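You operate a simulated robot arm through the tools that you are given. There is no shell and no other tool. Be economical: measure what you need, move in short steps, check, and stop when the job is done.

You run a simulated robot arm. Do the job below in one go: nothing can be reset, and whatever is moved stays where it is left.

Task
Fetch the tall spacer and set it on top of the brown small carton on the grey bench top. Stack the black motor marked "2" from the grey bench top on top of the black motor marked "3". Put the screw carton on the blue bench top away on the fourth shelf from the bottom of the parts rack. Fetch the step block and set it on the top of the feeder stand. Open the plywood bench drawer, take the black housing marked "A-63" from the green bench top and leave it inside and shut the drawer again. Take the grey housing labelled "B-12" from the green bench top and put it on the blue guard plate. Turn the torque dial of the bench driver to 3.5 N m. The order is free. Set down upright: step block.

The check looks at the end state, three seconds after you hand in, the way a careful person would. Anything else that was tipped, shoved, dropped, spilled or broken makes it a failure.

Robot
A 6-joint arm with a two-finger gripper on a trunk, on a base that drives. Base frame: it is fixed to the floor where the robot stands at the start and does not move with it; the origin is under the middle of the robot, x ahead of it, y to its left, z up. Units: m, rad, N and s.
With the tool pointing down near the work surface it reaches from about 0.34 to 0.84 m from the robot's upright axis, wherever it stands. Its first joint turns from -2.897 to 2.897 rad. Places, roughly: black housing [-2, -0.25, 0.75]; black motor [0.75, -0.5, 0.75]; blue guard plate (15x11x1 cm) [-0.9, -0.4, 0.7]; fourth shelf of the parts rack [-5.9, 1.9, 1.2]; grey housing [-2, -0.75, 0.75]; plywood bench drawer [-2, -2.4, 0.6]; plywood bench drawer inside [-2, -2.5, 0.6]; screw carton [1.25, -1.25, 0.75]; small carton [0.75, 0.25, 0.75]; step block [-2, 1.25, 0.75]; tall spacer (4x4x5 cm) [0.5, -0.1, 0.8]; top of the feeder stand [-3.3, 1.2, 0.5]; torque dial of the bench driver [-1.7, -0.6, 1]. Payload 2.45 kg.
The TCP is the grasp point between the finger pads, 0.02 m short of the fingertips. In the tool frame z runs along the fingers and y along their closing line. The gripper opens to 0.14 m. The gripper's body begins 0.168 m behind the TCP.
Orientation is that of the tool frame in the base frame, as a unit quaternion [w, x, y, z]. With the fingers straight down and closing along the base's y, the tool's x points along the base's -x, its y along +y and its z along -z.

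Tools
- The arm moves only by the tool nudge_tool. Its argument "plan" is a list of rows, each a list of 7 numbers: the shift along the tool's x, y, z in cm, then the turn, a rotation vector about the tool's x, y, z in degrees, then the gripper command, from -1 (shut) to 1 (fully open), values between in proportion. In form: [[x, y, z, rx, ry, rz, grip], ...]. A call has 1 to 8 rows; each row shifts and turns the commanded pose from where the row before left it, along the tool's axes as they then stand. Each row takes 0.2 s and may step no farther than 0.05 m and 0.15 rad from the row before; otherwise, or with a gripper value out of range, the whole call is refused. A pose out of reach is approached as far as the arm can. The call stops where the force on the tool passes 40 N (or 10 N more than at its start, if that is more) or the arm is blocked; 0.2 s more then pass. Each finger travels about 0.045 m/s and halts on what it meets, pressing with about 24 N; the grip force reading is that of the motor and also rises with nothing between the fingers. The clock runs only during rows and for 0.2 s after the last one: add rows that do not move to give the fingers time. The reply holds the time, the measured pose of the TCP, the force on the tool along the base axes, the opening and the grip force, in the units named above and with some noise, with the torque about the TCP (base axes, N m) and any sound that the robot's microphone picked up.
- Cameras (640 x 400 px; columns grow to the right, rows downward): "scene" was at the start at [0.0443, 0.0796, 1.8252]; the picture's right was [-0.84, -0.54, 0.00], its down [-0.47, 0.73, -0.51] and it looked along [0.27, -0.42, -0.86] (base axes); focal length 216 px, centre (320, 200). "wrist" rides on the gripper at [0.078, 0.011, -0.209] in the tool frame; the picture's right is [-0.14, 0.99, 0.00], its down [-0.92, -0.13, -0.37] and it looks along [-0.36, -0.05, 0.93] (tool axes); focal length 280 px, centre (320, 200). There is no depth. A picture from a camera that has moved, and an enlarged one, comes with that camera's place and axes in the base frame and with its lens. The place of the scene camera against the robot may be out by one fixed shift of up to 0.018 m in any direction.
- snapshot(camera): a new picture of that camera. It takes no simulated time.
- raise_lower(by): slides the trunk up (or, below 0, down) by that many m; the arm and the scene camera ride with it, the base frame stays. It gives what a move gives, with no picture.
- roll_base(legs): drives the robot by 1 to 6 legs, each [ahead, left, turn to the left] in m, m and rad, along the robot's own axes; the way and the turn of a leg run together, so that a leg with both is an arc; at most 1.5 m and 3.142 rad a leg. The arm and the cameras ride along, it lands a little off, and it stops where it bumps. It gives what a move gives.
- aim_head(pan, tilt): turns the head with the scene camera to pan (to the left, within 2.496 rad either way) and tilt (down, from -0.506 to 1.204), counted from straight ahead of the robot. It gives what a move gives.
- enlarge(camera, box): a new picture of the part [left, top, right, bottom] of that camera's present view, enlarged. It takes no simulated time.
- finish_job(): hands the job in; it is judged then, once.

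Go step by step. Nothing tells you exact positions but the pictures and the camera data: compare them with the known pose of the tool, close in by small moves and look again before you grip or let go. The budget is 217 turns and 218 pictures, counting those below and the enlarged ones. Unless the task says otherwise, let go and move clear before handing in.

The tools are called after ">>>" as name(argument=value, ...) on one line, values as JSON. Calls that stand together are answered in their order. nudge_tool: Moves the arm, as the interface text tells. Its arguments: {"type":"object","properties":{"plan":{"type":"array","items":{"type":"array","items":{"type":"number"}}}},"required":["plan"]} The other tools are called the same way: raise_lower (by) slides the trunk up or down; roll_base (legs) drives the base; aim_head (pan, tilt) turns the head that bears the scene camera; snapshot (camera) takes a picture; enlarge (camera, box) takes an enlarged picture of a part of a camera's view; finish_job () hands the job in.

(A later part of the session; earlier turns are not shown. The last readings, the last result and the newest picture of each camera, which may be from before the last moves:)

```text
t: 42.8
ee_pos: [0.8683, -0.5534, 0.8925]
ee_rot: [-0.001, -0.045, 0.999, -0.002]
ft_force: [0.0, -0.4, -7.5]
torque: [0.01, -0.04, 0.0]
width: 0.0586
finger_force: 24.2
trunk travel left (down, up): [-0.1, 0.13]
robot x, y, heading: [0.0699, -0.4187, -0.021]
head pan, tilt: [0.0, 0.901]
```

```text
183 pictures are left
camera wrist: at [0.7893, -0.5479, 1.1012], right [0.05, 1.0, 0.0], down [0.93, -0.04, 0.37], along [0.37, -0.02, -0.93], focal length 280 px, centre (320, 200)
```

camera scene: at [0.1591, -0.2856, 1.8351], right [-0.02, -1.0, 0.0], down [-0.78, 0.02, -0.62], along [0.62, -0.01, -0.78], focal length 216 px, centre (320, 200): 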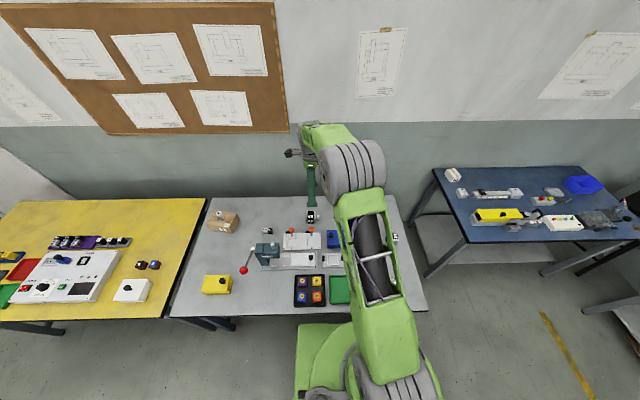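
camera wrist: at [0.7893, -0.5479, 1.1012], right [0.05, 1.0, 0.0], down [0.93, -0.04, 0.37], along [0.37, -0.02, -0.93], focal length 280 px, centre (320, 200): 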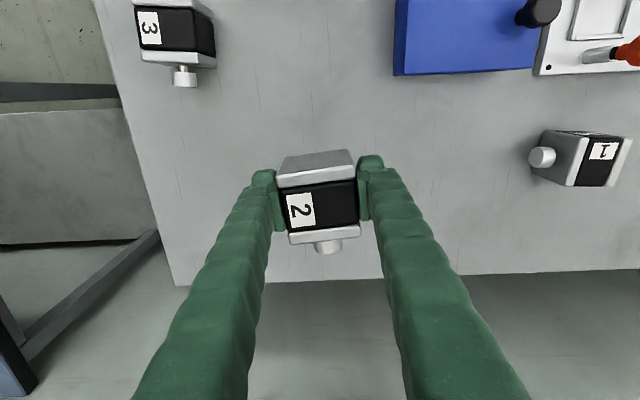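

Motor 2 is held (0.058 wide). Carrying it over motor 3 with matching yaw.

>>> nudge_tool(plan=[[2.96, -2.41, 0, 0, 0, 0, -1], [2.96, -2.41, 0, 0, 0, 0, -1], [2.96, -2.41, 0, 0, 0, 0, -1], [2.96, -2.41, 0, 0, 0, 0, -1], [2.96, -2.41, 0, 0, 0, 0, -1], [0, 0, 0, 0, 0, 5.6, -1], [0, 0, 0, 0, 0, 5.6, -1], [0, 0, 0, 0, 0, 0, -1]])

>>> snapshot(camera="wrist")

>>> aim_head(pan=-0.35, tilt=0.85)

>>> snapshot(camera="scene")

```text
t: 44.6
ee_pos: [0.7292, -0.6876, 0.8926]
ee_rot: [0.0, 0.052, 0.999, 0.0]
ft_force: [0.2, 0.2, -6.6]
torque: [0.03, 0.04, 0.0]
width: 0.0586
finger_force: 23.5
trunk travel left (down, up): [-0.1, 0.13]
robot x, y, heading: [0.0684, -0.4161, -0.023]
head pan, tilt: [0.0, 0.901]
```

```text
182 pictures are left
camera wrist: at [0.6538, -0.6676, 1.1017], right [0.24, 0.97, 0.0], down [0.9, -0.22, 0.37], along [0.36, -0.09, -0.93], focal length 280 px, centre (320, 200)
```

wrist: 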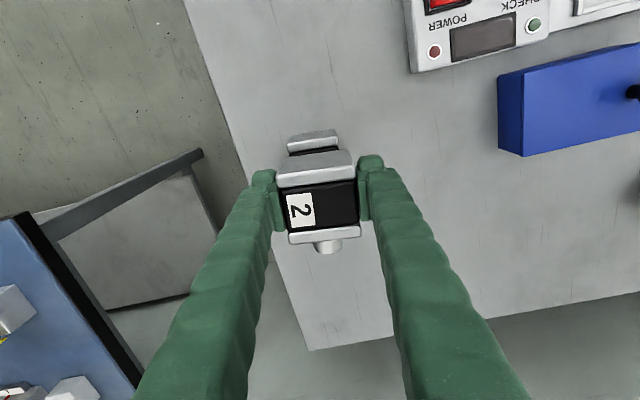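

```text
t: 45.4
ee_pos: [0.7299, -0.6866, 0.8926]
ee_rot: [0.001, 0.052, 0.999, 0.0]
ft_force: [0.3, 0.0, -7.1]
torque: [-0.01, 0.02, -0.02]
width: 0.0581
finger_force: 24.4
trunk travel left (down, up): [-0.1, 0.13]
robot x, y, heading: [0.0703, -0.4196, -0.021]
head pan, tilt: [-0.351, 0.85]
```

```text
181 pictures are left
camera scene: at [0.1553, -0.3126, 1.839], right [-0.36, -0.93, 0.0], down [-0.7, 0.27, -0.66], along [0.61, -0.24, -0.75], focal length 216 px, centre (320, 200)
```

scene: 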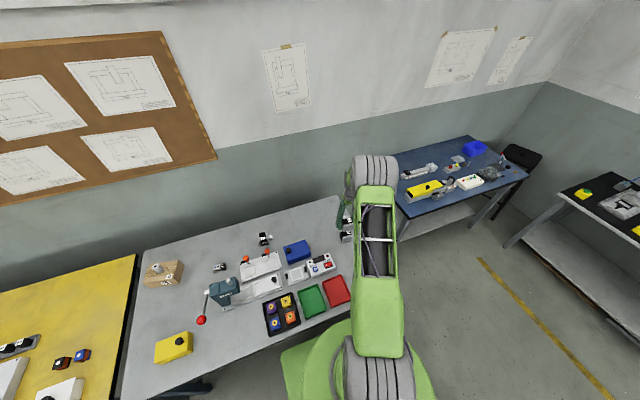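

Checking the alignment with an enlarged wrist view.

>>> enlarge(camera="wrist", box=[256, 110, 384, 260])

>>> enlarge(camera="scene", box=[310, 180, 390, 260])

```text
2.67 times, centred on (320, 185) of wrist
camera zoom: at [0.6538, -0.6676, 1.1016], right [0.24, 0.97, 0.0], down [0.9, -0.22, 0.37], along [0.36, -0.09, -0.93], focal length 748 px, centre (320, 240)
```

zoom: 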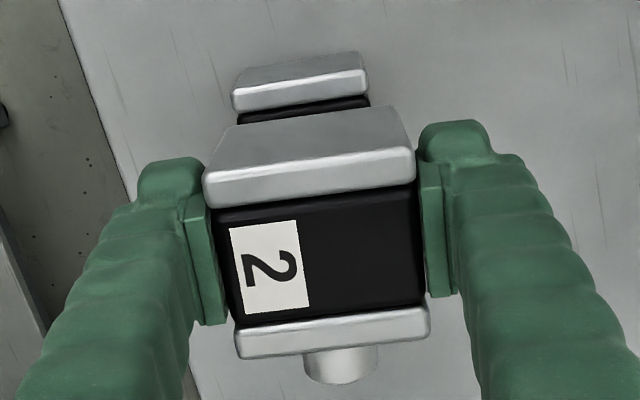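

```text
5.00 times, centred on (350, 220) of scene
camera zoom: at [0.1553, -0.3126, 1.839], right [-0.36, -0.93, 0.0], down [-0.7, 0.27, -0.66], along [0.61, -0.24, -0.75], focal length 1081 px, centre (170, 100)
```

zoom: 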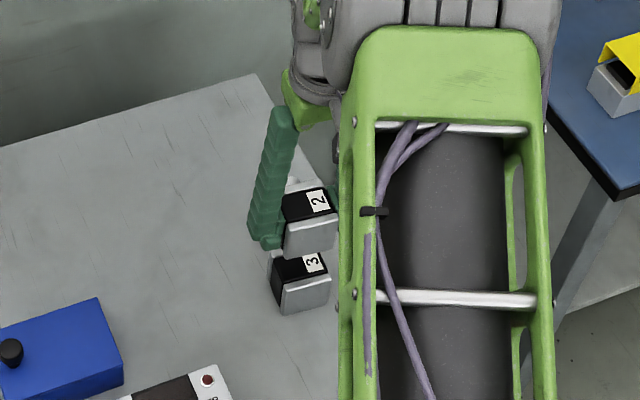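

Alignment is within a few mm. Correcting and lowering onto motor 3.

>>> nudge_tool(plan=[[0.2, -0.4, 2, 0, 0, 0, -1], [0, 0, 2, 0, 0, 0, -1], [0, 0, 0.6, 0, 0, 0, -1], [0, 0, 0.3, 0, 0, 0, -1], [0, 0, 0.3, 0, 0, 0, -1], [0, 0, 0.3, 0, 0, 0, -1], [0, 0, 0.3, 0, 0, 0, -1], [0, 0, 0, 0, 0, 0, -1]])

>>> enlarge(camera="scene", box=[310, 180, 390, 260])

```text
t: 47.2
ee_pos: [0.7286, -0.6919, 0.8357]
ee_rot: [0.0, 0.052, 0.999, -0.001]
ft_force: [0.4, -0.8, -6.4]
torque: [0.0, 0.02, 0.01]
width: 0.0584
finger_force: 24.0
trunk travel left (down, up): [-0.1, 0.13]
robot x, y, heading: [0.0705, -0.417, -0.024]
head pan, tilt: [-0.351, 0.85]
```

```text
5.00 times, centred on (350, 220) of scene
camera zoom: at [0.1552, -0.3126, 1.8391], right [-0.36, -0.93, 0.0], down [-0.7, 0.27, -0.66], along [0.61, -0.24, -0.75], focal length 1081 px, centre (170, 100)
```

zoom: 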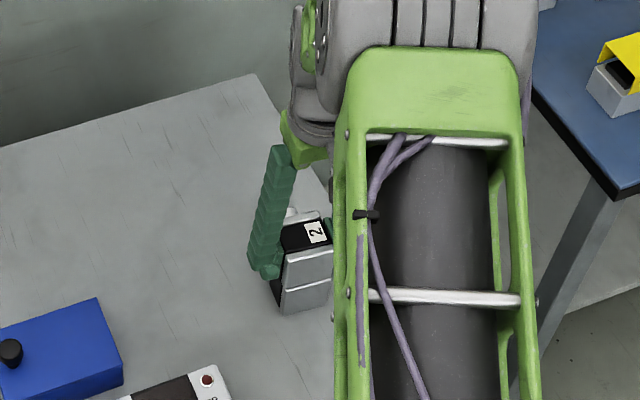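

Almost touching; small final steps.

>>> nudge_tool(plan=[[0, 0, 0.2, 0, 0, 0, -1], [0, 0, 0.2, 0, 0, 0, -1], [0, 0, 0.2, 0, 0, 0, -1]])

```text
t: 48.0
ee_pos: [0.7294, -0.6909, 0.8332]
ee_rot: [0.002, 0.052, 0.999, 0.0]
ft_force: [-4.1, 3.9, 16.4]
torque: [-0.32, 0.17, 0.06]
width: 0.0586
finger_force: 23.8
trunk travel left (down, up): [-0.1, 0.13]
robot x, y, heading: [0.0731, -0.4213, -0.024]
head pan, tilt: [-0.351, 0.85]
```

Contact made. Opening a little and rising.

>>> nudge_tool(plan=[[0, 0, -0.2, 0, 0, 0, -1], [0, 0, 0, 0, 0, 0, 0.1], [0, 0, 0, 0, 0, 0, 0.3], [0, 0, 0, 0, 0, 0, 0.3], [0, 0, -4, 0, 0, 0, 0.3], [0, 0, -4, 0, 0, 0, 0.3], [0, 0, -4, 0, 0, 0, 0.3], [0, 0, -4, 0, 0, 0, 0.3]])

>>> snapshot(camera="wrist")

>>> enlarge(camera="scene", box=[310, 180, 390, 260])

```text
t: 49.8
ee_pos: [0.727, -0.6904, 0.9923]
ee_rot: [0.0, 0.052, 0.999, 0.0]
ft_force: [0.2, -1.1, 1.1]
torque: [-0.05, -0.04, 0.01]
width: 0.091
finger_force: 0.1
trunk travel left (down, up): [-0.1, 0.13]
robot x, y, heading: [0.0685, -0.4186, -0.024]
head pan, tilt: [-0.351, 0.85]
```

```text
177 pictures are left
camera wrist: at [0.6503, -0.6707, 1.2012], right [0.24, 0.97, 0.0], down [0.9, -0.22, 0.37], along [0.36, -0.09, -0.93], focal length 280 px, centre (320, 200)
```

wrist: 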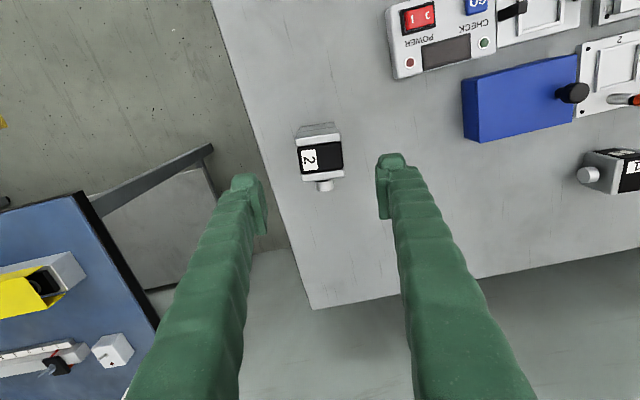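

```text
5.00 times, centred on (350, 220) of scene
camera zoom: at [0.1539, -0.3121, 1.8391], right [-0.36, -0.93, 0.0], down [-0.7, 0.27, -0.66], along [0.61, -0.24, -0.75], focal length 1081 px, centre (170, 100)
```

zoom: 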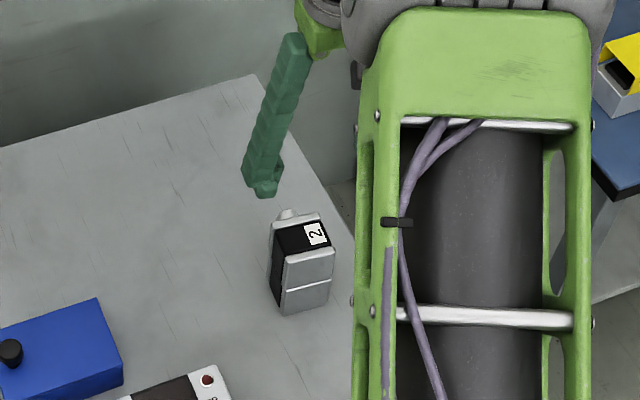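

Motors are stacked. Retracting the arm and looking at the blue bench.

>>> nudge_tool(plan=[[4, 0, -1.5, 0, 0, 0, 0], [4, 0, -1.5, 0, 0, 0, 0], [4, 0, -1.5, 0, 0, 0, 0], [4, 0, -1.5, 0, 0, 0, 0], [4, 0, 0, 0, 0, 0, 0], [4, 0, 0, 0, 0, 0, 0], [4, 0, 0, 0, 0, 0, 0]])

>>> aim_head(pan=-0.75, tilt=0.7)

>>> snapshot(camera="scene")

```text
t: 51.4
ee_pos: [0.4481, -0.6607, 1.0498]
ee_rot: [0.001, 0.052, 0.999, -0.001]
ft_force: [0.5, -0.1, -0.7]
torque: [0.02, -0.03, 0.01]
width: 0.0701
finger_force: 0.0
trunk travel left (down, up): [-0.1, 0.13]
robot x, y, heading: [0.0706, -0.4229, -0.023]
head pan, tilt: [-0.351, 0.85]
```

```text
t: 52.3
ee_pos: [0.4494, -0.6619, 1.0495]
ee_rot: [0.0, 0.053, 0.999, -0.001]
ft_force: [0.2, 0.0, -0.1]
torque: [-0.02, 0.01, 0.0]
width: 0.07
finger_force: 0.1
trunk travel left (down, up): [-0.1, 0.13]
robot x, y, heading: [0.0709, -0.4195, -0.025]
head pan, tilt: [-0.75, 0.7]
```

```text
175 pictures are left
camera scene: at [0.1428, -0.3432, 1.8513], right [-0.7, -0.72, 0.0], down [-0.46, 0.45, -0.76], along [0.55, -0.53, -0.64], focal length 216 px, centre (320, 200)
```

scene: 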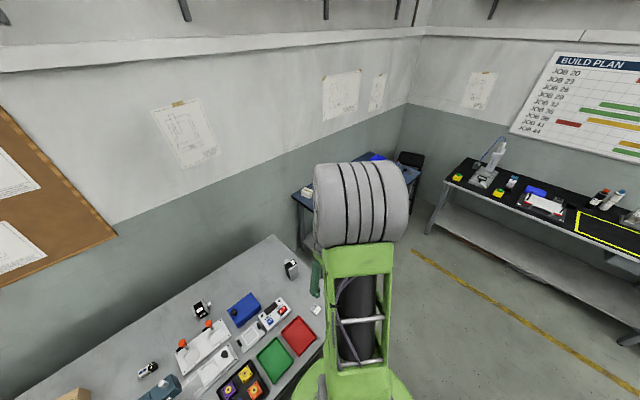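

The screw carton should be near (1.25,-1.22) on the blue bench. Driving to the blue bench front.

>>> roll_base(legs=[[-0.08, 0, 0.024], [0, -0.8, 0], [0.25, 0, 0]])

>>> aim_head(pan=0.0, tilt=0.8)

>>> snapshot(camera="scene")

>>> snapshot(camera="wrist")

```text
t: 61.7
ee_pos: [0.6157, -1.4396, 1.0502]
ee_rot: [0.0, 0.043, 0.999, -0.002]
ft_force: [0.8, -0.1, -0.6]
torque: [-0.03, 0.07, 0.0]
width: 0.0697
finger_force: 0.0
trunk travel left (down, up): [-0.1, 0.13]
robot x, y, heading: [0.2315, -1.2036, 0.005]
head pan, tilt: [-0.75, 0.7]
```

```text
t: 62.8
ee_pos: [0.6151, -1.4403, 1.05]
ee_rot: [0.0, 0.042, 0.999, -0.001]
ft_force: [0.1, 0.3, -0.2]
torque: [-0.01, -0.02, 0.01]
width: 0.0697
finger_force: 0.1
trunk travel left (down, up): [-0.1, 0.13]
robot x, y, heading: [0.2309, -1.2045, -0.002]
head pan, tilt: [0.0, 0.799]
```

```text
174 pictures are left
camera scene: at [0.3208, -1.0698, 1.8431], right [0.0, -1.0, 0.0], down [-0.72, 0.0, -0.7], along [0.7, 0.0, -0.72], focal length 216 px, centre (320, 200)
```

scene: 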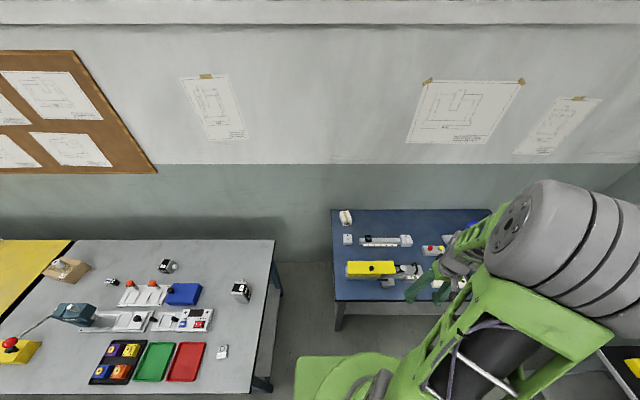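

```text
173 pictures are left
camera wrist: at [0.5379, -1.4218, 1.2586], right [0.22, 0.98, 0.0], down [0.91, -0.2, 0.37], along [0.36, -0.08, -0.93], focal length 280 px, centre (320, 200)
```

wrist: 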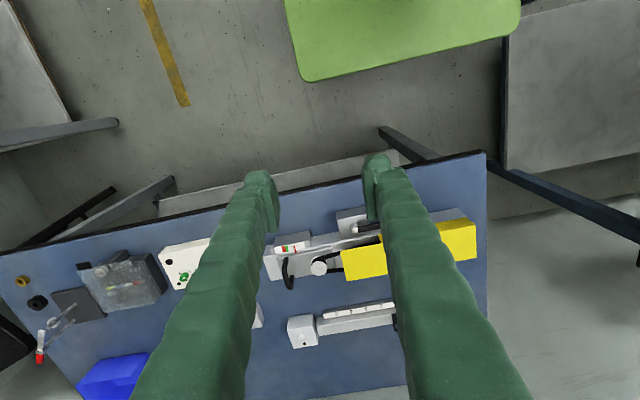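

Screw carton at about (1.22,-1.24). Driving forward 0.19 m so it's within reach.

>>> roll_base(legs=[[0.19, 0, 0]])

>>> nudge_tool(plan=[[-1, 4, 0, 0, 0, 0, 0.6], [-3, 4, 0, 0, 0, 0, 0.6], [-3, 4, 0, 0, 0, 0, 0.6], [-3, 4, 0, 0, 0, 0, 0.6], [-3, 4, 0, 0, 0, 0, 0.6], [-4, 0, 0, 0, 0, 0, 0.6], [-4, 0, 0, 0, 0, 0, 0.6], [0, 0, 0, 0, 0, 0, 0.6]])

>>> snapshot(camera="wrist")

>>> snapshot(camera="scene")

```text
t: 64.3
ee_pos: [0.8031, -1.4417, 1.0503]
ee_rot: [0.0, 0.044, 0.999, 0.0]
ft_force: [-0.2, -0.3, -0.7]
torque: [0.03, 0.07, 0.02]
width: 0.0701
finger_force: 0.1
trunk travel left (down, up): [-0.1, 0.13]
robot x, y, heading: [0.4203, -1.2075, -0.006]
head pan, tilt: [0.0, 0.799]
```

```text
t: 66.1
ee_pos: [1.0322, -1.2636, 1.0491]
ee_rot: [-0.001, 0.044, 0.999, -0.001]
ft_force: [0.0, 0.4, 0.0]
torque: [0.01, 0.02, -0.02]
width: 0.1121
finger_force: 0.0
trunk travel left (down, up): [-0.1, 0.13]
robot x, y, heading: [0.4204, -1.2076, -0.006]
head pan, tilt: [0.0, 0.799]
```

```text
172 pictures are left
camera wrist: at [0.9554, -1.2445, 1.257], right [0.22, 0.97, 0.0], down [0.91, -0.21, 0.37], along [0.36, -0.08, -0.93], focal length 280 px, centre (320, 200)
```

wrist: 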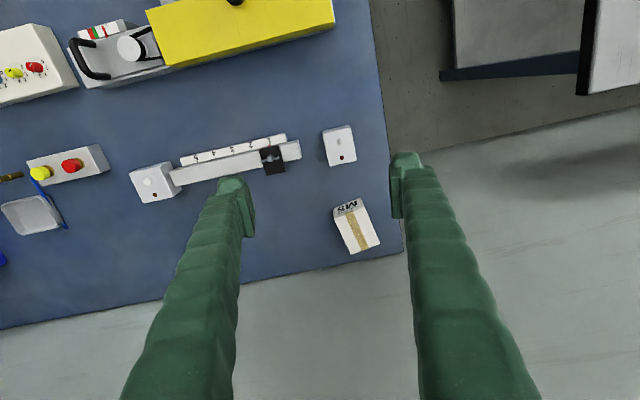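

```text
171 pictures are left
camera scene: at [0.5089, -1.0706, 1.8432], right [-0.01, -1.0, 0.0], down [-0.72, 0.0, -0.7], along [0.7, 0.0, -0.72], focal length 216 px, centre (320, 200)
```

scene: 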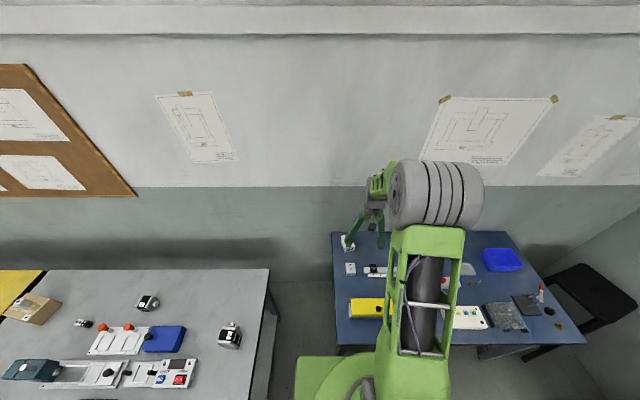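

>>> enlarge(camera="wrist", box=[300, 170, 412, 270])

```text
4.00 times, centred on (356, 220) of wrist
camera zoom: at [0.9554, -1.2445, 1.257], right [0.22, 0.97, 0.0], down [0.91, -0.21, 0.37], along [0.36, -0.08, -0.93], focal length 1122 px, centre (176, 120)
```

zoom: 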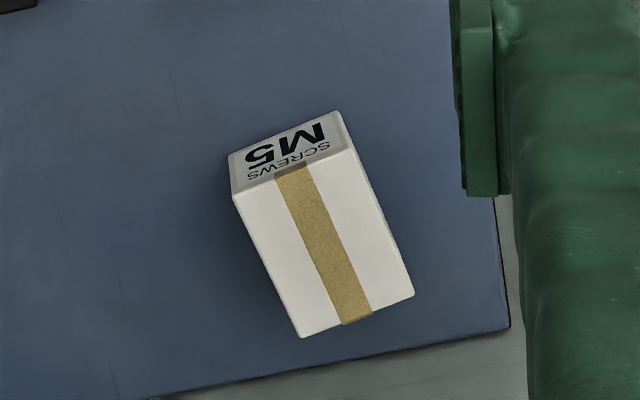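

Screw carton centre ≈(1.215,-1.231), yaw ≈10°, about 6×8×5 cm. Before choosing the grasp, let me look at the rack from afar to judge the shelf headroom.

>>> aim_head(pan=2.45, tilt=0.2)

>>> snapshot(camera="scene")

```text
t: 68.3
ee_pos: [1.0323, -1.2635, 1.048]
ee_rot: [0.001, 0.043, 0.999, -0.001]
ft_force: [0.1, 0.0, -0.2]
torque: [0.01, 0.0, -0.03]
width: 0.112
finger_force: 0.0
trunk travel left (down, up): [-0.1, 0.13]
robot x, y, heading: [0.4202, -1.2079, -0.005]
head pan, tilt: [2.45, 0.201]
```

```text
169 pictures are left
camera scene: at [0.3571, -1.0105, 1.8967], right [0.64, 0.77, 0.0], down [0.15, -0.13, -0.98], along [-0.75, 0.63, -0.2], focal length 216 px, centre (320, 200)
```

scene: 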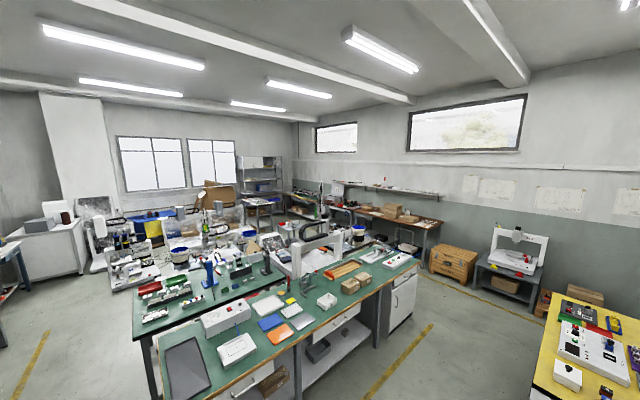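

>>> enlarge(camera="scene", box=[220, 140, 300, 220])

>>> enlarge(camera="scene", box=[110, 200, 450, 400])

```text
5.00 times, centred on (260, 180) of scene
camera zoom: at [0.3571, -1.0105, 1.8967], right [0.64, 0.77, 0.0], down [0.15, -0.13, -0.98], along [-0.75, 0.63, -0.2], focal length 1081 px, centre (620, 300)
```

zoom: 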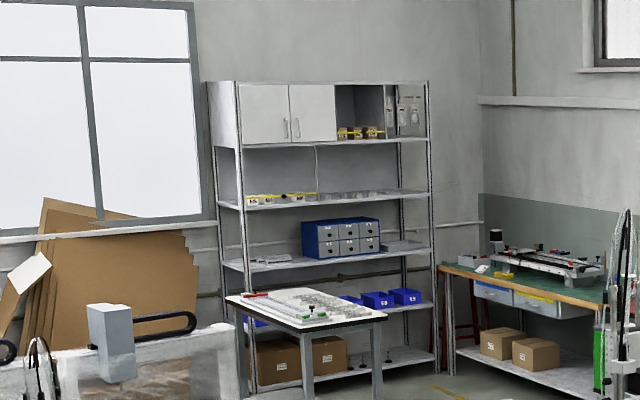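

```text
1.88 times, centred on (280, 300) of scene
camera zoom: at [0.3571, -1.0105, 1.8967], right [0.64, 0.77, 0.0], down [0.15, -0.13, -0.98], along [-0.75, 0.63, -0.2], focal length 407 px, centre (395, 12)
```

zoom: 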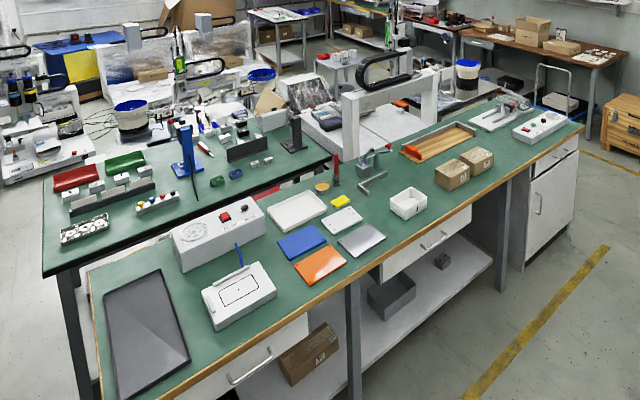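

The fourth shelf has decent headroom (~0.35–0.4 m) so I'll grip the carton with the tool tilted about 42°, closing on its side faces. Yawing and tilting now.

>>> nudge_tool(plan=[[0, 0, 0, 0, 0, -7.8, 0.6], [0, 0, 0, 0, 0, -7.8, 0.6], [0, 0, 0, 0, -8.4, 0, 0.6], [0, 0, 0, 0, -8.4, 0, 0.6], [0, 0, 0, 0, -8.4, 0, 0.6], [0, 0, 0, 0, -8.4, 0, 0.6], [0, 0, 0, 0, -8.4, 0, 0.6], [0, 0, 0, 0, 0, 0, 0.6]])

>>> snapshot(camera="wrist")

>>> aim_head(pan=-0.2, tilt=0.8)

>>> snapshot(camera="scene")

```text
t: 70.2
ee_pos: [1.0267, -1.2524, 1.0483]
ee_rot: [0.319, -0.091, 0.942, 0.046]
ft_force: [0.1, 0.1, -0.3]
torque: [0.06, 0.03, 0.04]
width: 0.1122
finger_force: 0.1
out of reach, approached as far as the arm can: row 6
trunk travel left (down, up): [-0.1, 0.13]
robot x, y, heading: [0.4211, -1.2077, -0.006]
head pan, tilt: [2.45, 0.201]
```

```text
166 pictures are left
camera wrist: at [0.8388, -1.2811, 1.1668], right [-0.09, 0.99, 0.11], down [0.53, -0.05, 0.85], along [0.85, 0.14, -0.52], focal length 280 px, centre (320, 200)
```

wrist: 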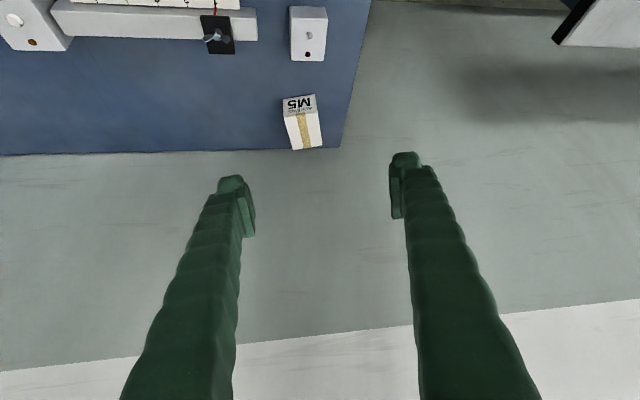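

```text
t: 72.5
ee_pos: [1.0252, -1.2513, 1.0488]
ee_rot: [0.319, -0.092, 0.942, 0.047]
ft_force: [-0.1, -0.5, 0.6]
torque: [0.0, 0.03, 0.02]
width: 0.1119
finger_force: 0.0
trunk travel left (down, up): [-0.1, 0.13]
robot x, y, heading: [0.423, -1.2042, -0.004]
head pan, tilt: [-0.201, 0.799]
```

```text
165 pictures are left
camera scene: at [0.5076, -1.0868, 1.8431], right [-0.2, -0.98, 0.0], down [-0.7, 0.15, -0.7], along [0.68, -0.14, -0.72], focal length 216 px, centre (320, 200)
```

scene: 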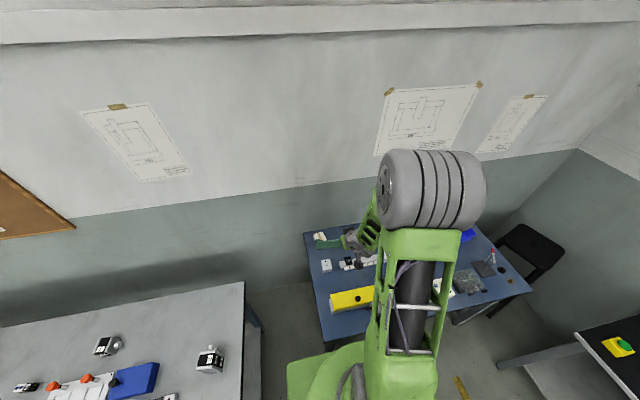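

The tilt reached about 37°, adequate. Approaching along the tool axis partway.

>>> nudge_tool(plan=[[0.3, -0.5, 4, 0, 0, 0, 0.5], [0.3, -0.5, 4, 0, 0, 0, 0.5], [0.3, -0.5, 4, 0, 0, 0, 0.5], [0.3, -0.5, 4, 0, 0, 0, 0.5], [0.3, -0.5, 4, 0, 0, 0, 0.5], [0, 0, 0, 0, 0, 0, 0.5]])

>>> snapshot(camera="wrist")

```text
t: 73.9
ee_pos: [1.137, -1.2476, 0.8767]
ee_rot: [0.318, -0.089, 0.943, 0.046]
ft_force: [-0.4, -0.3, 0.0]
torque: [0.0, -0.02, -0.02]
width: 0.1049
finger_force: 0.0
trunk travel left (down, up): [-0.1, 0.13]
robot x, y, heading: [0.4205, -1.2057, -0.007]
head pan, tilt: [-0.201, 0.799]
```

```text
164 pictures are left
camera wrist: at [0.9494, -1.277, 0.9963], right [-0.09, 0.99, 0.11], down [0.53, -0.05, 0.85], along [0.85, 0.13, -0.52], focal length 280 px, centre (320, 200)
```

wrist: 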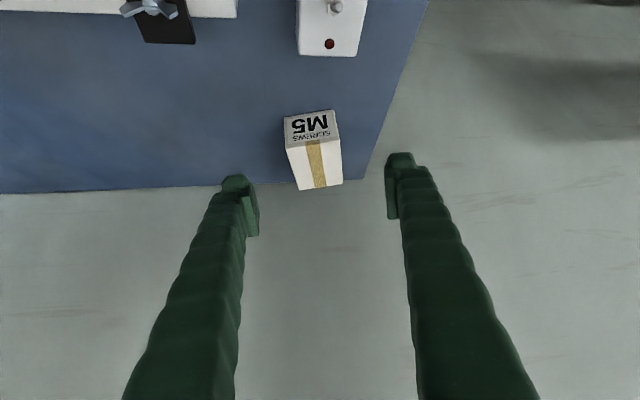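

Carton aligned. Closing in and gripping.

>>> nudge_tool(plan=[[0, -0.4, 4, 0, 0, 0, 0.5], [0, 0, 4, 0, 0, 0, 0.5], [0, 0, 2, 0, 0, 0, 0.5], [0, 0, 1.2, 0, 0, 0, 0.5], [0, 0, 0.8, 0, 0, 0, 0.5], [0, 0, 0, 0, 0, 0, 0.5]])

>>> snapshot(camera="wrist")

>>> enlarge(camera="scene", box=[290, 200, 410, 280])

```text
t: 75.3
ee_pos: [1.2107, -1.2344, 0.7853]
ee_rot: [0.318, -0.09, 0.943, 0.045]
ft_force: [0.4, 0.7, 0.5]
torque: [-0.03, -0.03, 0.0]
width: 0.1051
finger_force: 0.1
trunk travel left (down, up): [-0.1, 0.13]
robot x, y, heading: [0.4215, -1.2091, -0.002]
head pan, tilt: [-0.201, 0.799]
```

```text
163 pictures are left
camera wrist: at [1.023, -1.2648, 0.903], right [-0.09, 0.99, 0.11], down [0.53, -0.05, 0.85], along [0.85, 0.13, -0.52], focal length 280 px, centre (320, 200)
```

wrist: 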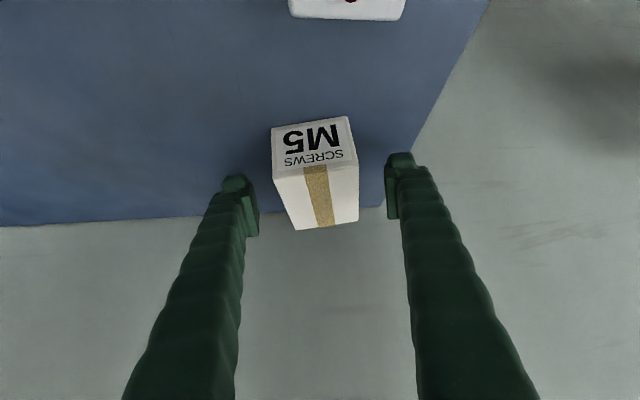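

```text
5.00 times, centred on (350, 240) of scene
camera zoom: at [0.5075, -1.0869, 1.8431], right [-0.2, -0.98, 0.0], down [-0.7, 0.15, -0.7], along [0.68, -0.14, -0.72], focal length 1081 px, centre (170, 0)
```

zoom: 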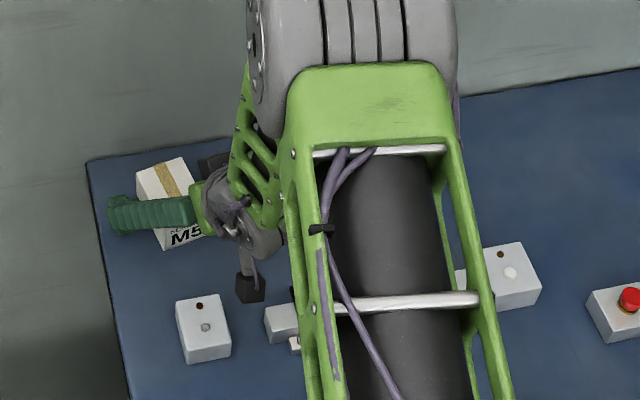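

Between the fingers. Lowering 1 cm and gripping.

>>> nudge_tool(plan=[[0.6, 0, 0.8, 0, 0, 0, 0.5], [0, 0, 0, 0, 0, 0, -1], [0, 0, 0, 0, 0, 0, -1], [0, 0, 0, 0, 0, 0, -1], [0, 0, 0, 0, 0, 0, -1], [0, 0, 0, 0, 0, 0, -1], [0, 0, 0, 0, 0, 0, -1]])

>>> snapshot(camera="wrist")

```text
t: 76.9
ee_pos: [1.21, -1.2345, 0.7744]
ee_rot: [0.319, -0.09, 0.943, 0.046]
ft_force: [0.0, 1.0, -0.6]
torque: [-0.05, -0.06, 0.01]
width: 0.0627
finger_force: 24.1
trunk travel left (down, up): [-0.1, 0.13]
robot x, y, heading: [0.4219, -1.2058, -0.006]
head pan, tilt: [-0.201, 0.799]
```

```text
161 pictures are left
camera wrist: at [1.0237, -1.265, 0.8929], right [-0.09, 0.99, 0.11], down [0.53, -0.05, 0.85], along [0.85, 0.13, -0.52], focal length 280 px, centre (320, 200)
```

wrist: 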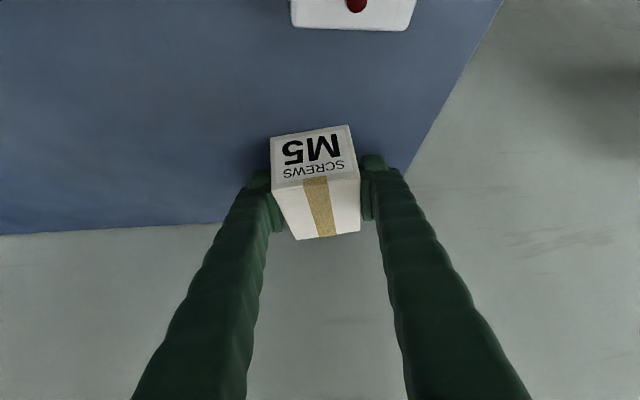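

Gripped. Lifting straight up and retracting.

>>> nudge_tool(plan=[[-2.4, 0.1, -3.2, 0, 0, 0, -1], [-2.4, 0.1, -3.2, 0, 0, 0, -1], [-2.4, 0.1, -3.2, 0, 0, 0, -1], [-2.4, 0.1, -3.2, 0, 0, 0, -1], [-2.4, 0.1, -3.2, 0, 0, 0, -1], [-2.4, 0.1, -3.2, 0, 0, 0, -1], [-2.4, 0.1, -3.2, 0, 0, 0, -1]])

>>> snapshot(camera="wrist")

```text
t: 78.5
ee_pos: [1.206, -1.2377, 1.0556]
ee_rot: [0.318, -0.09, 0.943, 0.046]
ft_force: [-0.5, 0.2, -3.2]
torque: [-0.01, -0.01, -0.01]
width: 0.0626
finger_force: 23.4
trunk travel left (down, up): [-0.1, 0.13]
robot x, y, heading: [0.4175, -1.2079, -0.005]
head pan, tilt: [-0.201, 0.799]
```

```text
160 pictures are left
camera wrist: at [1.0187, -1.2677, 1.1747], right [-0.09, 0.99, 0.11], down [0.53, -0.05, 0.85], along [0.85, 0.13, -0.52], focal length 280 px, centre (320, 200)
```

wrist: 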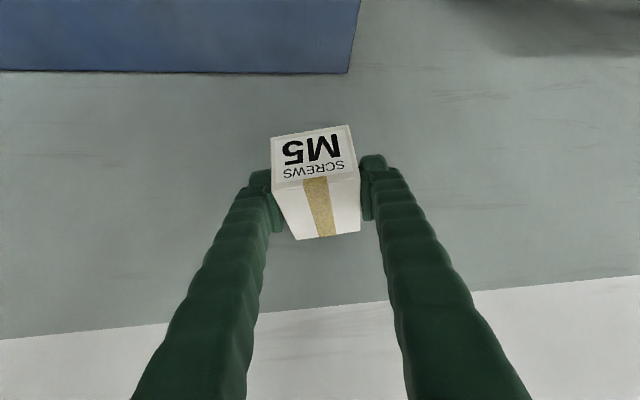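

Carton held firmly. Raising more, backing away from the bench and turning round to face the room.

>>> nudge_tool(plan=[[0.6, 0.6, -4.6, 0, 0, 0, -1], [0.6, 0.6, -4.6, 0, 0, 0, -1], [0.6, 0.6, -4.6, 0, 0, 0, -1], [0, 0, 0, 0, 0, 0, -1]])

>>> roll_base(legs=[[-0.55, 0, 0], [0, -0.15, 0]])

>>> aim_head(pan=-1.9, tilt=0.5)

>>> snapshot(camera="scene")

>>> aim_head(pan=2.496, tilt=0.5)

>>> snapshot(camera="scene")

```text
t: 79.5
ee_pos: [1.1084, -1.2416, 1.151]
ee_rot: [0.317, -0.09, 0.943, 0.047]
ft_force: [0.6, -0.1, -3.7]
torque: [-0.02, 0.02, -0.02]
width: 0.0625
finger_force: 23.7
trunk travel left (down, up): [-0.1, 0.13]
robot x, y, heading: [0.4207, -1.205, -0.004]
head pan, tilt: [-0.201, 0.799]
```

```text
t: 84.3
ee_pos: [0.5453, -1.3877, 1.1506]
ee_rot: [0.319, -0.089, 0.943, 0.045]
ft_force: [0.3, -0.1, -2.6]
torque: [-0.02, 0.02, -0.03]
width: 0.0626
finger_force: 23.9
trunk travel left (down, up): [-0.1, 0.13]
robot x, y, heading: [-0.1413, -1.3523, -0.008]
head pan, tilt: [-0.201, 0.799]
```

```text
t: 86.0
ee_pos: [0.5453, -1.3871, 1.1499]
ee_rot: [0.319, -0.089, 0.942, 0.046]
ft_force: [0.9, -0.3, -3.3]
torque: [0.0, 0.03, 0.01]
width: 0.0624
finger_force: 23.8
trunk travel left (down, up): [-0.1, 0.13]
robot x, y, heading: [-0.1456, -1.3547, -0.003]
head pan, tilt: [-1.901, 0.499]
```

```text
159 pictures are left
camera scene: at [-0.1641, -1.3033, 1.8691], right [-0.94, 0.33, 0.0], down [0.16, 0.45, -0.88], along [-0.29, -0.83, -0.48], focal length 216 px, centre (320, 200)
```

scene: 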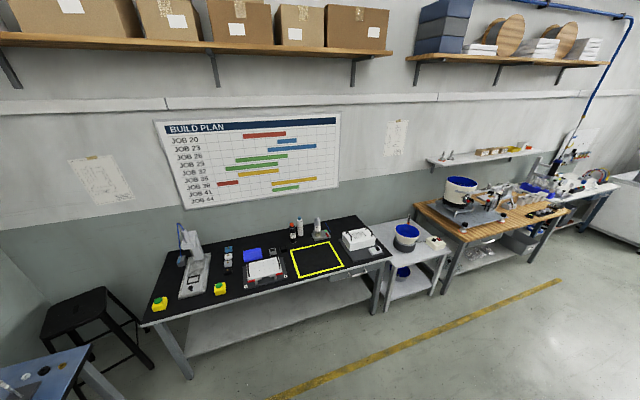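

```text
t: 89.6
ee_pos: [0.5451, -1.3886, 1.1506]
ee_rot: [0.319, -0.09, 0.943, 0.046]
ft_force: [-0.5, -0.2, -3.4]
torque: [0.01, 0.01, -0.01]
width: 0.0624
finger_force: 24.3
trunk travel left (down, up): [-0.1, 0.13]
robot x, y, heading: [-0.1395, -1.3505, -0.003]
head pan, tilt: [2.496, 0.499]
```

```text
158 pictures are left
camera scene: at [-0.2065, -1.1622, 1.8691], right [0.61, 0.8, 0.0], down [0.38, -0.29, -0.88], along [-0.7, 0.53, -0.48], focal length 216 px, centre (320, 200)
```

scene: 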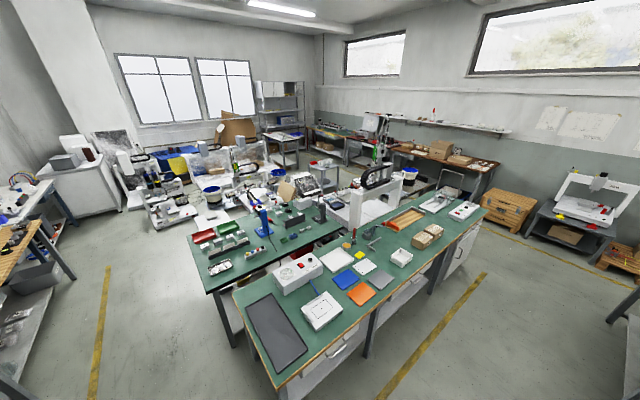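

South and north aisles look passable; the rack front is at about x=-5.6, y 1.1–2.4, reachable from the north aisle. Driving up the centre aisle facing +y.

>>> roll_base(legs=[[0, 0, 1.5708], [1.3, 0, 0], [1.3, 0, 0]])

>>> aim_head(pan=0.7, tilt=0.5)

>>> snapshot(camera="scene")

```text
t: 106.1
ee_pos: [-0.0653, 1.9265, 1.1504]
ee_rot: [-0.194, 0.728, -0.606, -0.257]
ft_force: [-0.2, 0.3, -3.3]
torque: [-0.05, 0.02, 0.01]
width: 0.0625
finger_force: 24.1
trunk travel left (down, up): [-0.1, 0.13]
robot x, y, heading: [-0.1049, 1.2395, 1.554]
head pan, tilt: [2.496, 0.499]
```

```text
t: 107.9
ee_pos: [-0.0652, 1.9273, 1.1512]
ee_rot: [-0.194, 0.727, -0.606, -0.257]
ft_force: [0.5, 0.6, -2.8]
torque: [0.01, 0.04, 0.03]
width: 0.0624
finger_force: 23.7
trunk travel left (down, up): [-0.1, 0.13]
robot x, y, heading: [-0.1055, 1.2382, 1.558]
head pan, tilt: [0.7, 0.499]
```

```text
157 pictures are left
camera scene: at [-0.3054, 1.3175, 1.869], right [0.77, 0.63, 0.0], down [0.3, -0.37, -0.88], along [-0.56, 0.68, -0.48], focal length 216 px, centre (320, 200)
```

scene: 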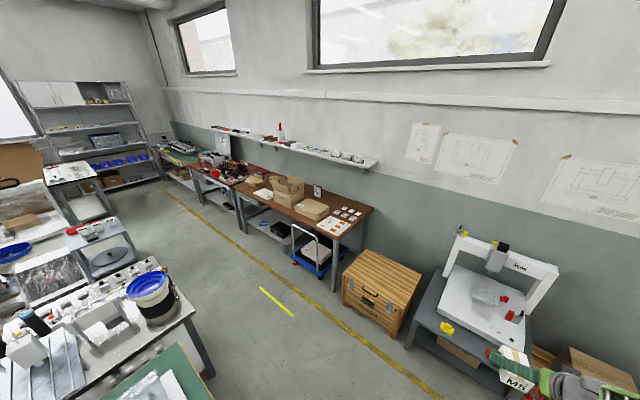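

Turning to face -x, then along the north aisle towards the rack.

>>> roll_base(legs=[[0, 0, 1.58], [0, -0.64, 0], [1.5, 0, 0], [1.5, 0, 0], [0.9, 0, 0]])

>>> aim_head(pan=0.0, tilt=0.5)

>>> snapshot(camera="scene")

```text
t: 136.1
ee_pos: [-4.6546, 1.6125, 1.1513]
ee_rot: [0.062, 0.937, 0.137, -0.315]
ft_force: [-0.3, 0.9, -4.0]
torque: [0.02, -0.03, -0.01]
width: 0.0627
finger_force: 24.0
trunk travel left (down, up): [-0.1, 0.13]
robot x, y, heading: [-3.9653, 1.6426, -3.048]
head pan, tilt: [0.7, 0.499]
```

```text
t: 137.1
ee_pos: [-4.6539, 1.6115, 1.1504]
ee_rot: [0.062, 0.937, 0.136, -0.315]
ft_force: [-0.9, -0.8, -2.5]
torque: [0.0, -0.05, 0.0]
width: 0.0623
finger_force: 24.1
trunk travel left (down, up): [-0.1, 0.13]
robot x, y, heading: [-3.9622, 1.647, -3.046]
head pan, tilt: [0.0, 0.499]
```

```text
156 pictures are left
camera scene: at [-4.0553, 1.4928, 1.869], right [-0.09, 1.0, 0.0], down [0.48, 0.05, -0.88], along [-0.87, -0.08, -0.48], focal length 216 px, centre (320, 200)
```

scene: 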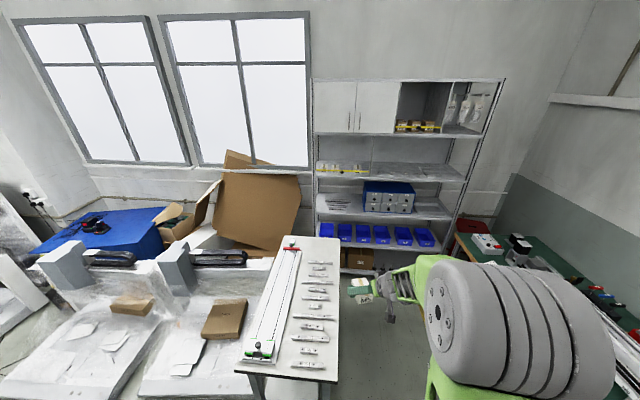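

Heading drifted ~0.09 rad; correcting, strafing right, then viewing the shelf.

>>> roll_base(legs=[[0, 0, -0.094], [0, -0.3, 0], [0.6, 0, 0]])

>>> snapshot(camera="scene")

>>> enlarge(camera="scene", box=[240, 60, 480, 210])

```text
t: 143.9
ee_pos: [-5.2663, 1.9824, 1.1505]
ee_rot: [0.046, 0.942, 0.092, -0.318]
ft_force: [0.7, -0.9, -4.5]
torque: [0.02, 0.0, -0.02]
width: 0.0628
finger_force: 23.7
trunk travel left (down, up): [-0.1, 0.13]
robot x, y, heading: [-4.5784, 1.9522, -3.137]
head pan, tilt: [0.0, 0.499]
```

```text
155 pictures are left
camera scene: at [-4.6815, 1.8077, 1.869], right [0.0, 1.0, 0.0], down [0.48, 0.0, -0.88], along [-0.88, 0.0, -0.48], focal length 216 px, centre (320, 200)
```

scene: 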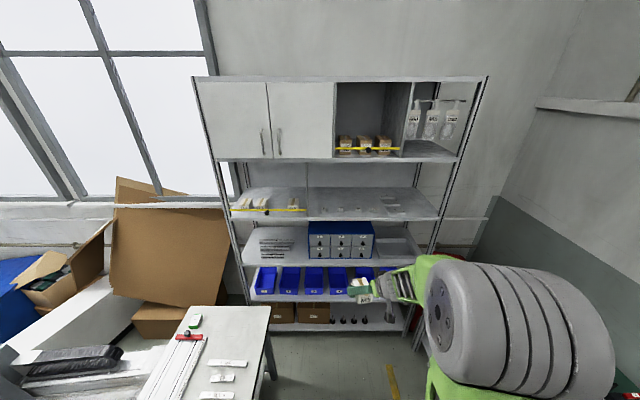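

```text
2.67 times, centred on (360, 135) of scene
camera zoom: at [-4.6815, 1.8077, 1.869], right [0.0, 1.0, 0.0], down [0.48, 0.0, -0.88], along [-0.88, 0.0, -0.48], focal length 576 px, centre (213, 373)
```

zoom: 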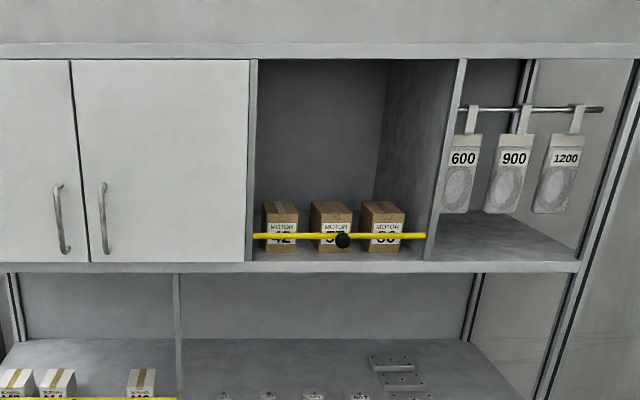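

>>> enlarge(camera="scene", box=[215, 150, 455, 300])

>>> enlarge(camera="scene", box=[220, 170, 348, 250])

```text
2.67 times, centred on (335, 225) of scene
camera zoom: at [-4.6815, 1.8077, 1.869], right [0.0, 1.0, 0.0], down [0.48, 0.0, -0.88], along [-0.88, 0.0, -0.48], focal length 576 px, centre (280, 133)
```

zoom: 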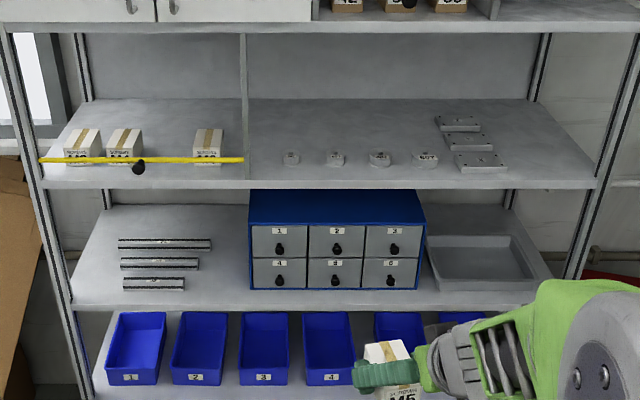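

```text
5.00 times, centred on (284, 210) of scene
camera zoom: at [-4.6815, 1.8077, 1.869], right [0.0, 1.0, 0.0], down [0.48, 0.0, -0.88], along [-0.88, 0.0, -0.48], focal length 1081 px, centre (500, 150)
```

zoom: 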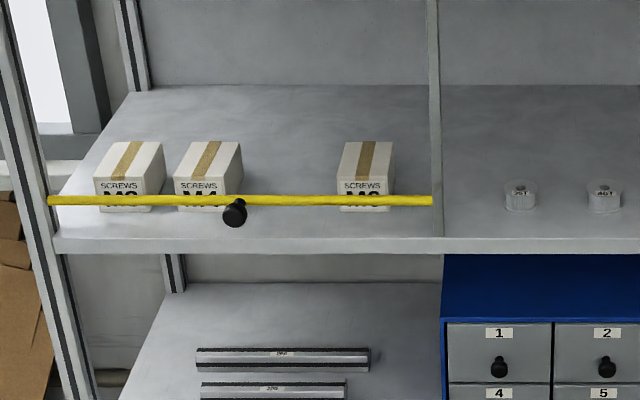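

The shelf has M3, M4, M6 cartons behind a bar on the left, and a free area behind small cylinders on the right compartment. I'll straighten the carton's yaw, raise the trunk and look with the wrist camera.

>>> raise_lower(by=0.13)

>>> nudge_tool(plan=[[0, 0, 0, 3.55, -0.16, 4.62, -1], [0, 0, 0, 3.55, -0.16, 4.62, -1], [-2.4, 0.1, -3.2, 0, 0, 0, -1], [-1.2, 0, -1.6, 0, 0, 0, -1], [0, 0, 0, 0, 0, 0, -1]])

>>> snapshot(camera="wrist")

>>> snapshot(camera="scene")

```text
t: 145.5
ee_pos: [-5.266, 1.9823, 1.2798]
ee_rot: [0.047, 0.942, 0.093, -0.318]
ft_force: [-0.4, 0.1, -3.1]
torque: [0.01, -0.04, 0.0]
width: 0.0627
finger_force: 23.7
trunk travel left (down, up): [-0.23, 0.0]
robot x, y, heading: [-4.5802, 1.9507, -3.139]
head pan, tilt: [0.0, 0.499]
```

```text
t: 146.7
ee_pos: [-5.2638, 1.9841, 1.3403]
ee_rot: [0.014, 0.947, -0.005, -0.321]
ft_force: [-0.6, 0.6, -3.7]
torque: [-0.01, -0.02, 0.01]
width: 0.0625
finger_force: 24.4
trunk travel left (down, up): [-0.23, 0.0]
robot x, y, heading: [-4.5744, 1.9534, -3.147]
head pan, tilt: [0.0, 0.499]
```

```text
151 pictures are left
camera wrist: at [-5.0745, 1.9769, 1.4587], right [-0.11, -0.99, 0.11], down [-0.51, 0.15, 0.85], along [-0.86, 0.03, -0.52], focal length 280 px, centre (320, 200)
```

wrist: 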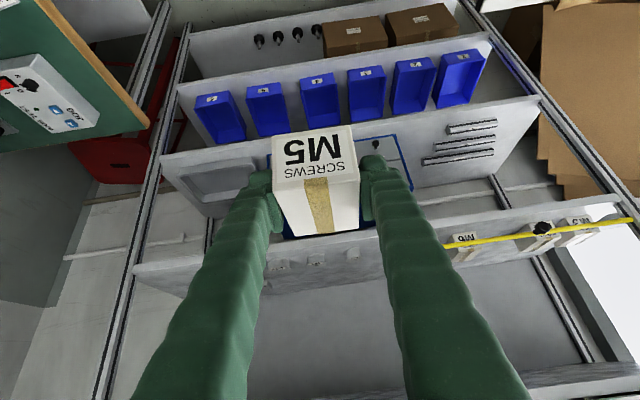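

```text
150 pictures are left
camera scene: at [-4.6807, 1.8077, 1.999], right [0.0, 1.0, 0.0], down [0.48, 0.0, -0.88], along [-0.88, 0.0, -0.48], focal length 216 px, centre (320, 200)
```

scene: 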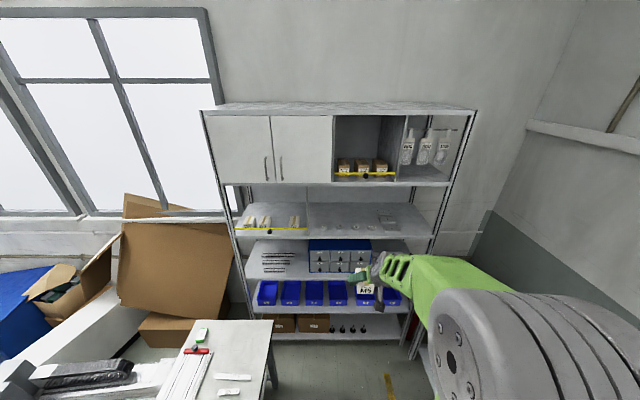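

Enlarging the raised view to triangulate the shelf height.

>>> enlarge(camera="scene", box=[220, 190, 348, 270])

>>> enlarge(camera="scene", box=[300, 180, 460, 280])

```text
5.00 times, centred on (284, 230) of scene
camera zoom: at [-4.6807, 1.8077, 1.999], right [0.0, 1.0, 0.0], down [0.48, 0.0, -0.88], along [-0.88, 0.0, -0.48], focal length 1081 px, centre (500, 50)
```

zoom: 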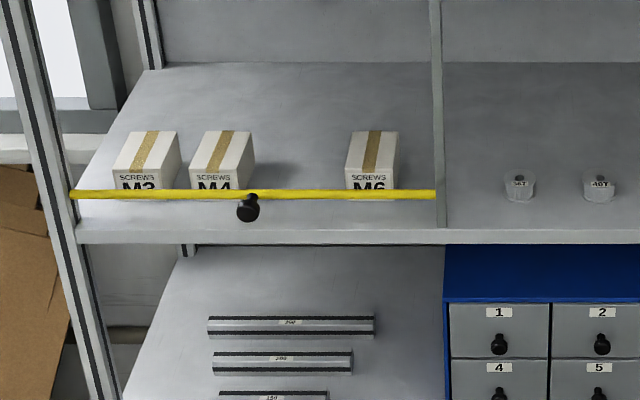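

```text
4.00 times, centred on (380, 230) of scene
camera zoom: at [-4.6807, 1.8077, 1.999], right [0.0, 1.0, 0.0], down [0.48, 0.0, -0.88], along [-0.88, 0.0, -0.48], focal length 865 px, centre (80, 80)
```

zoom: 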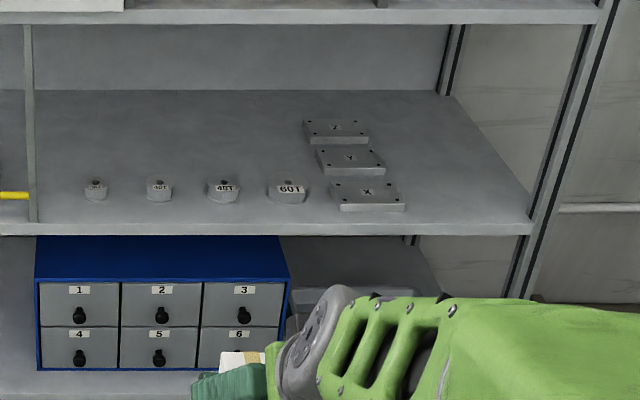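

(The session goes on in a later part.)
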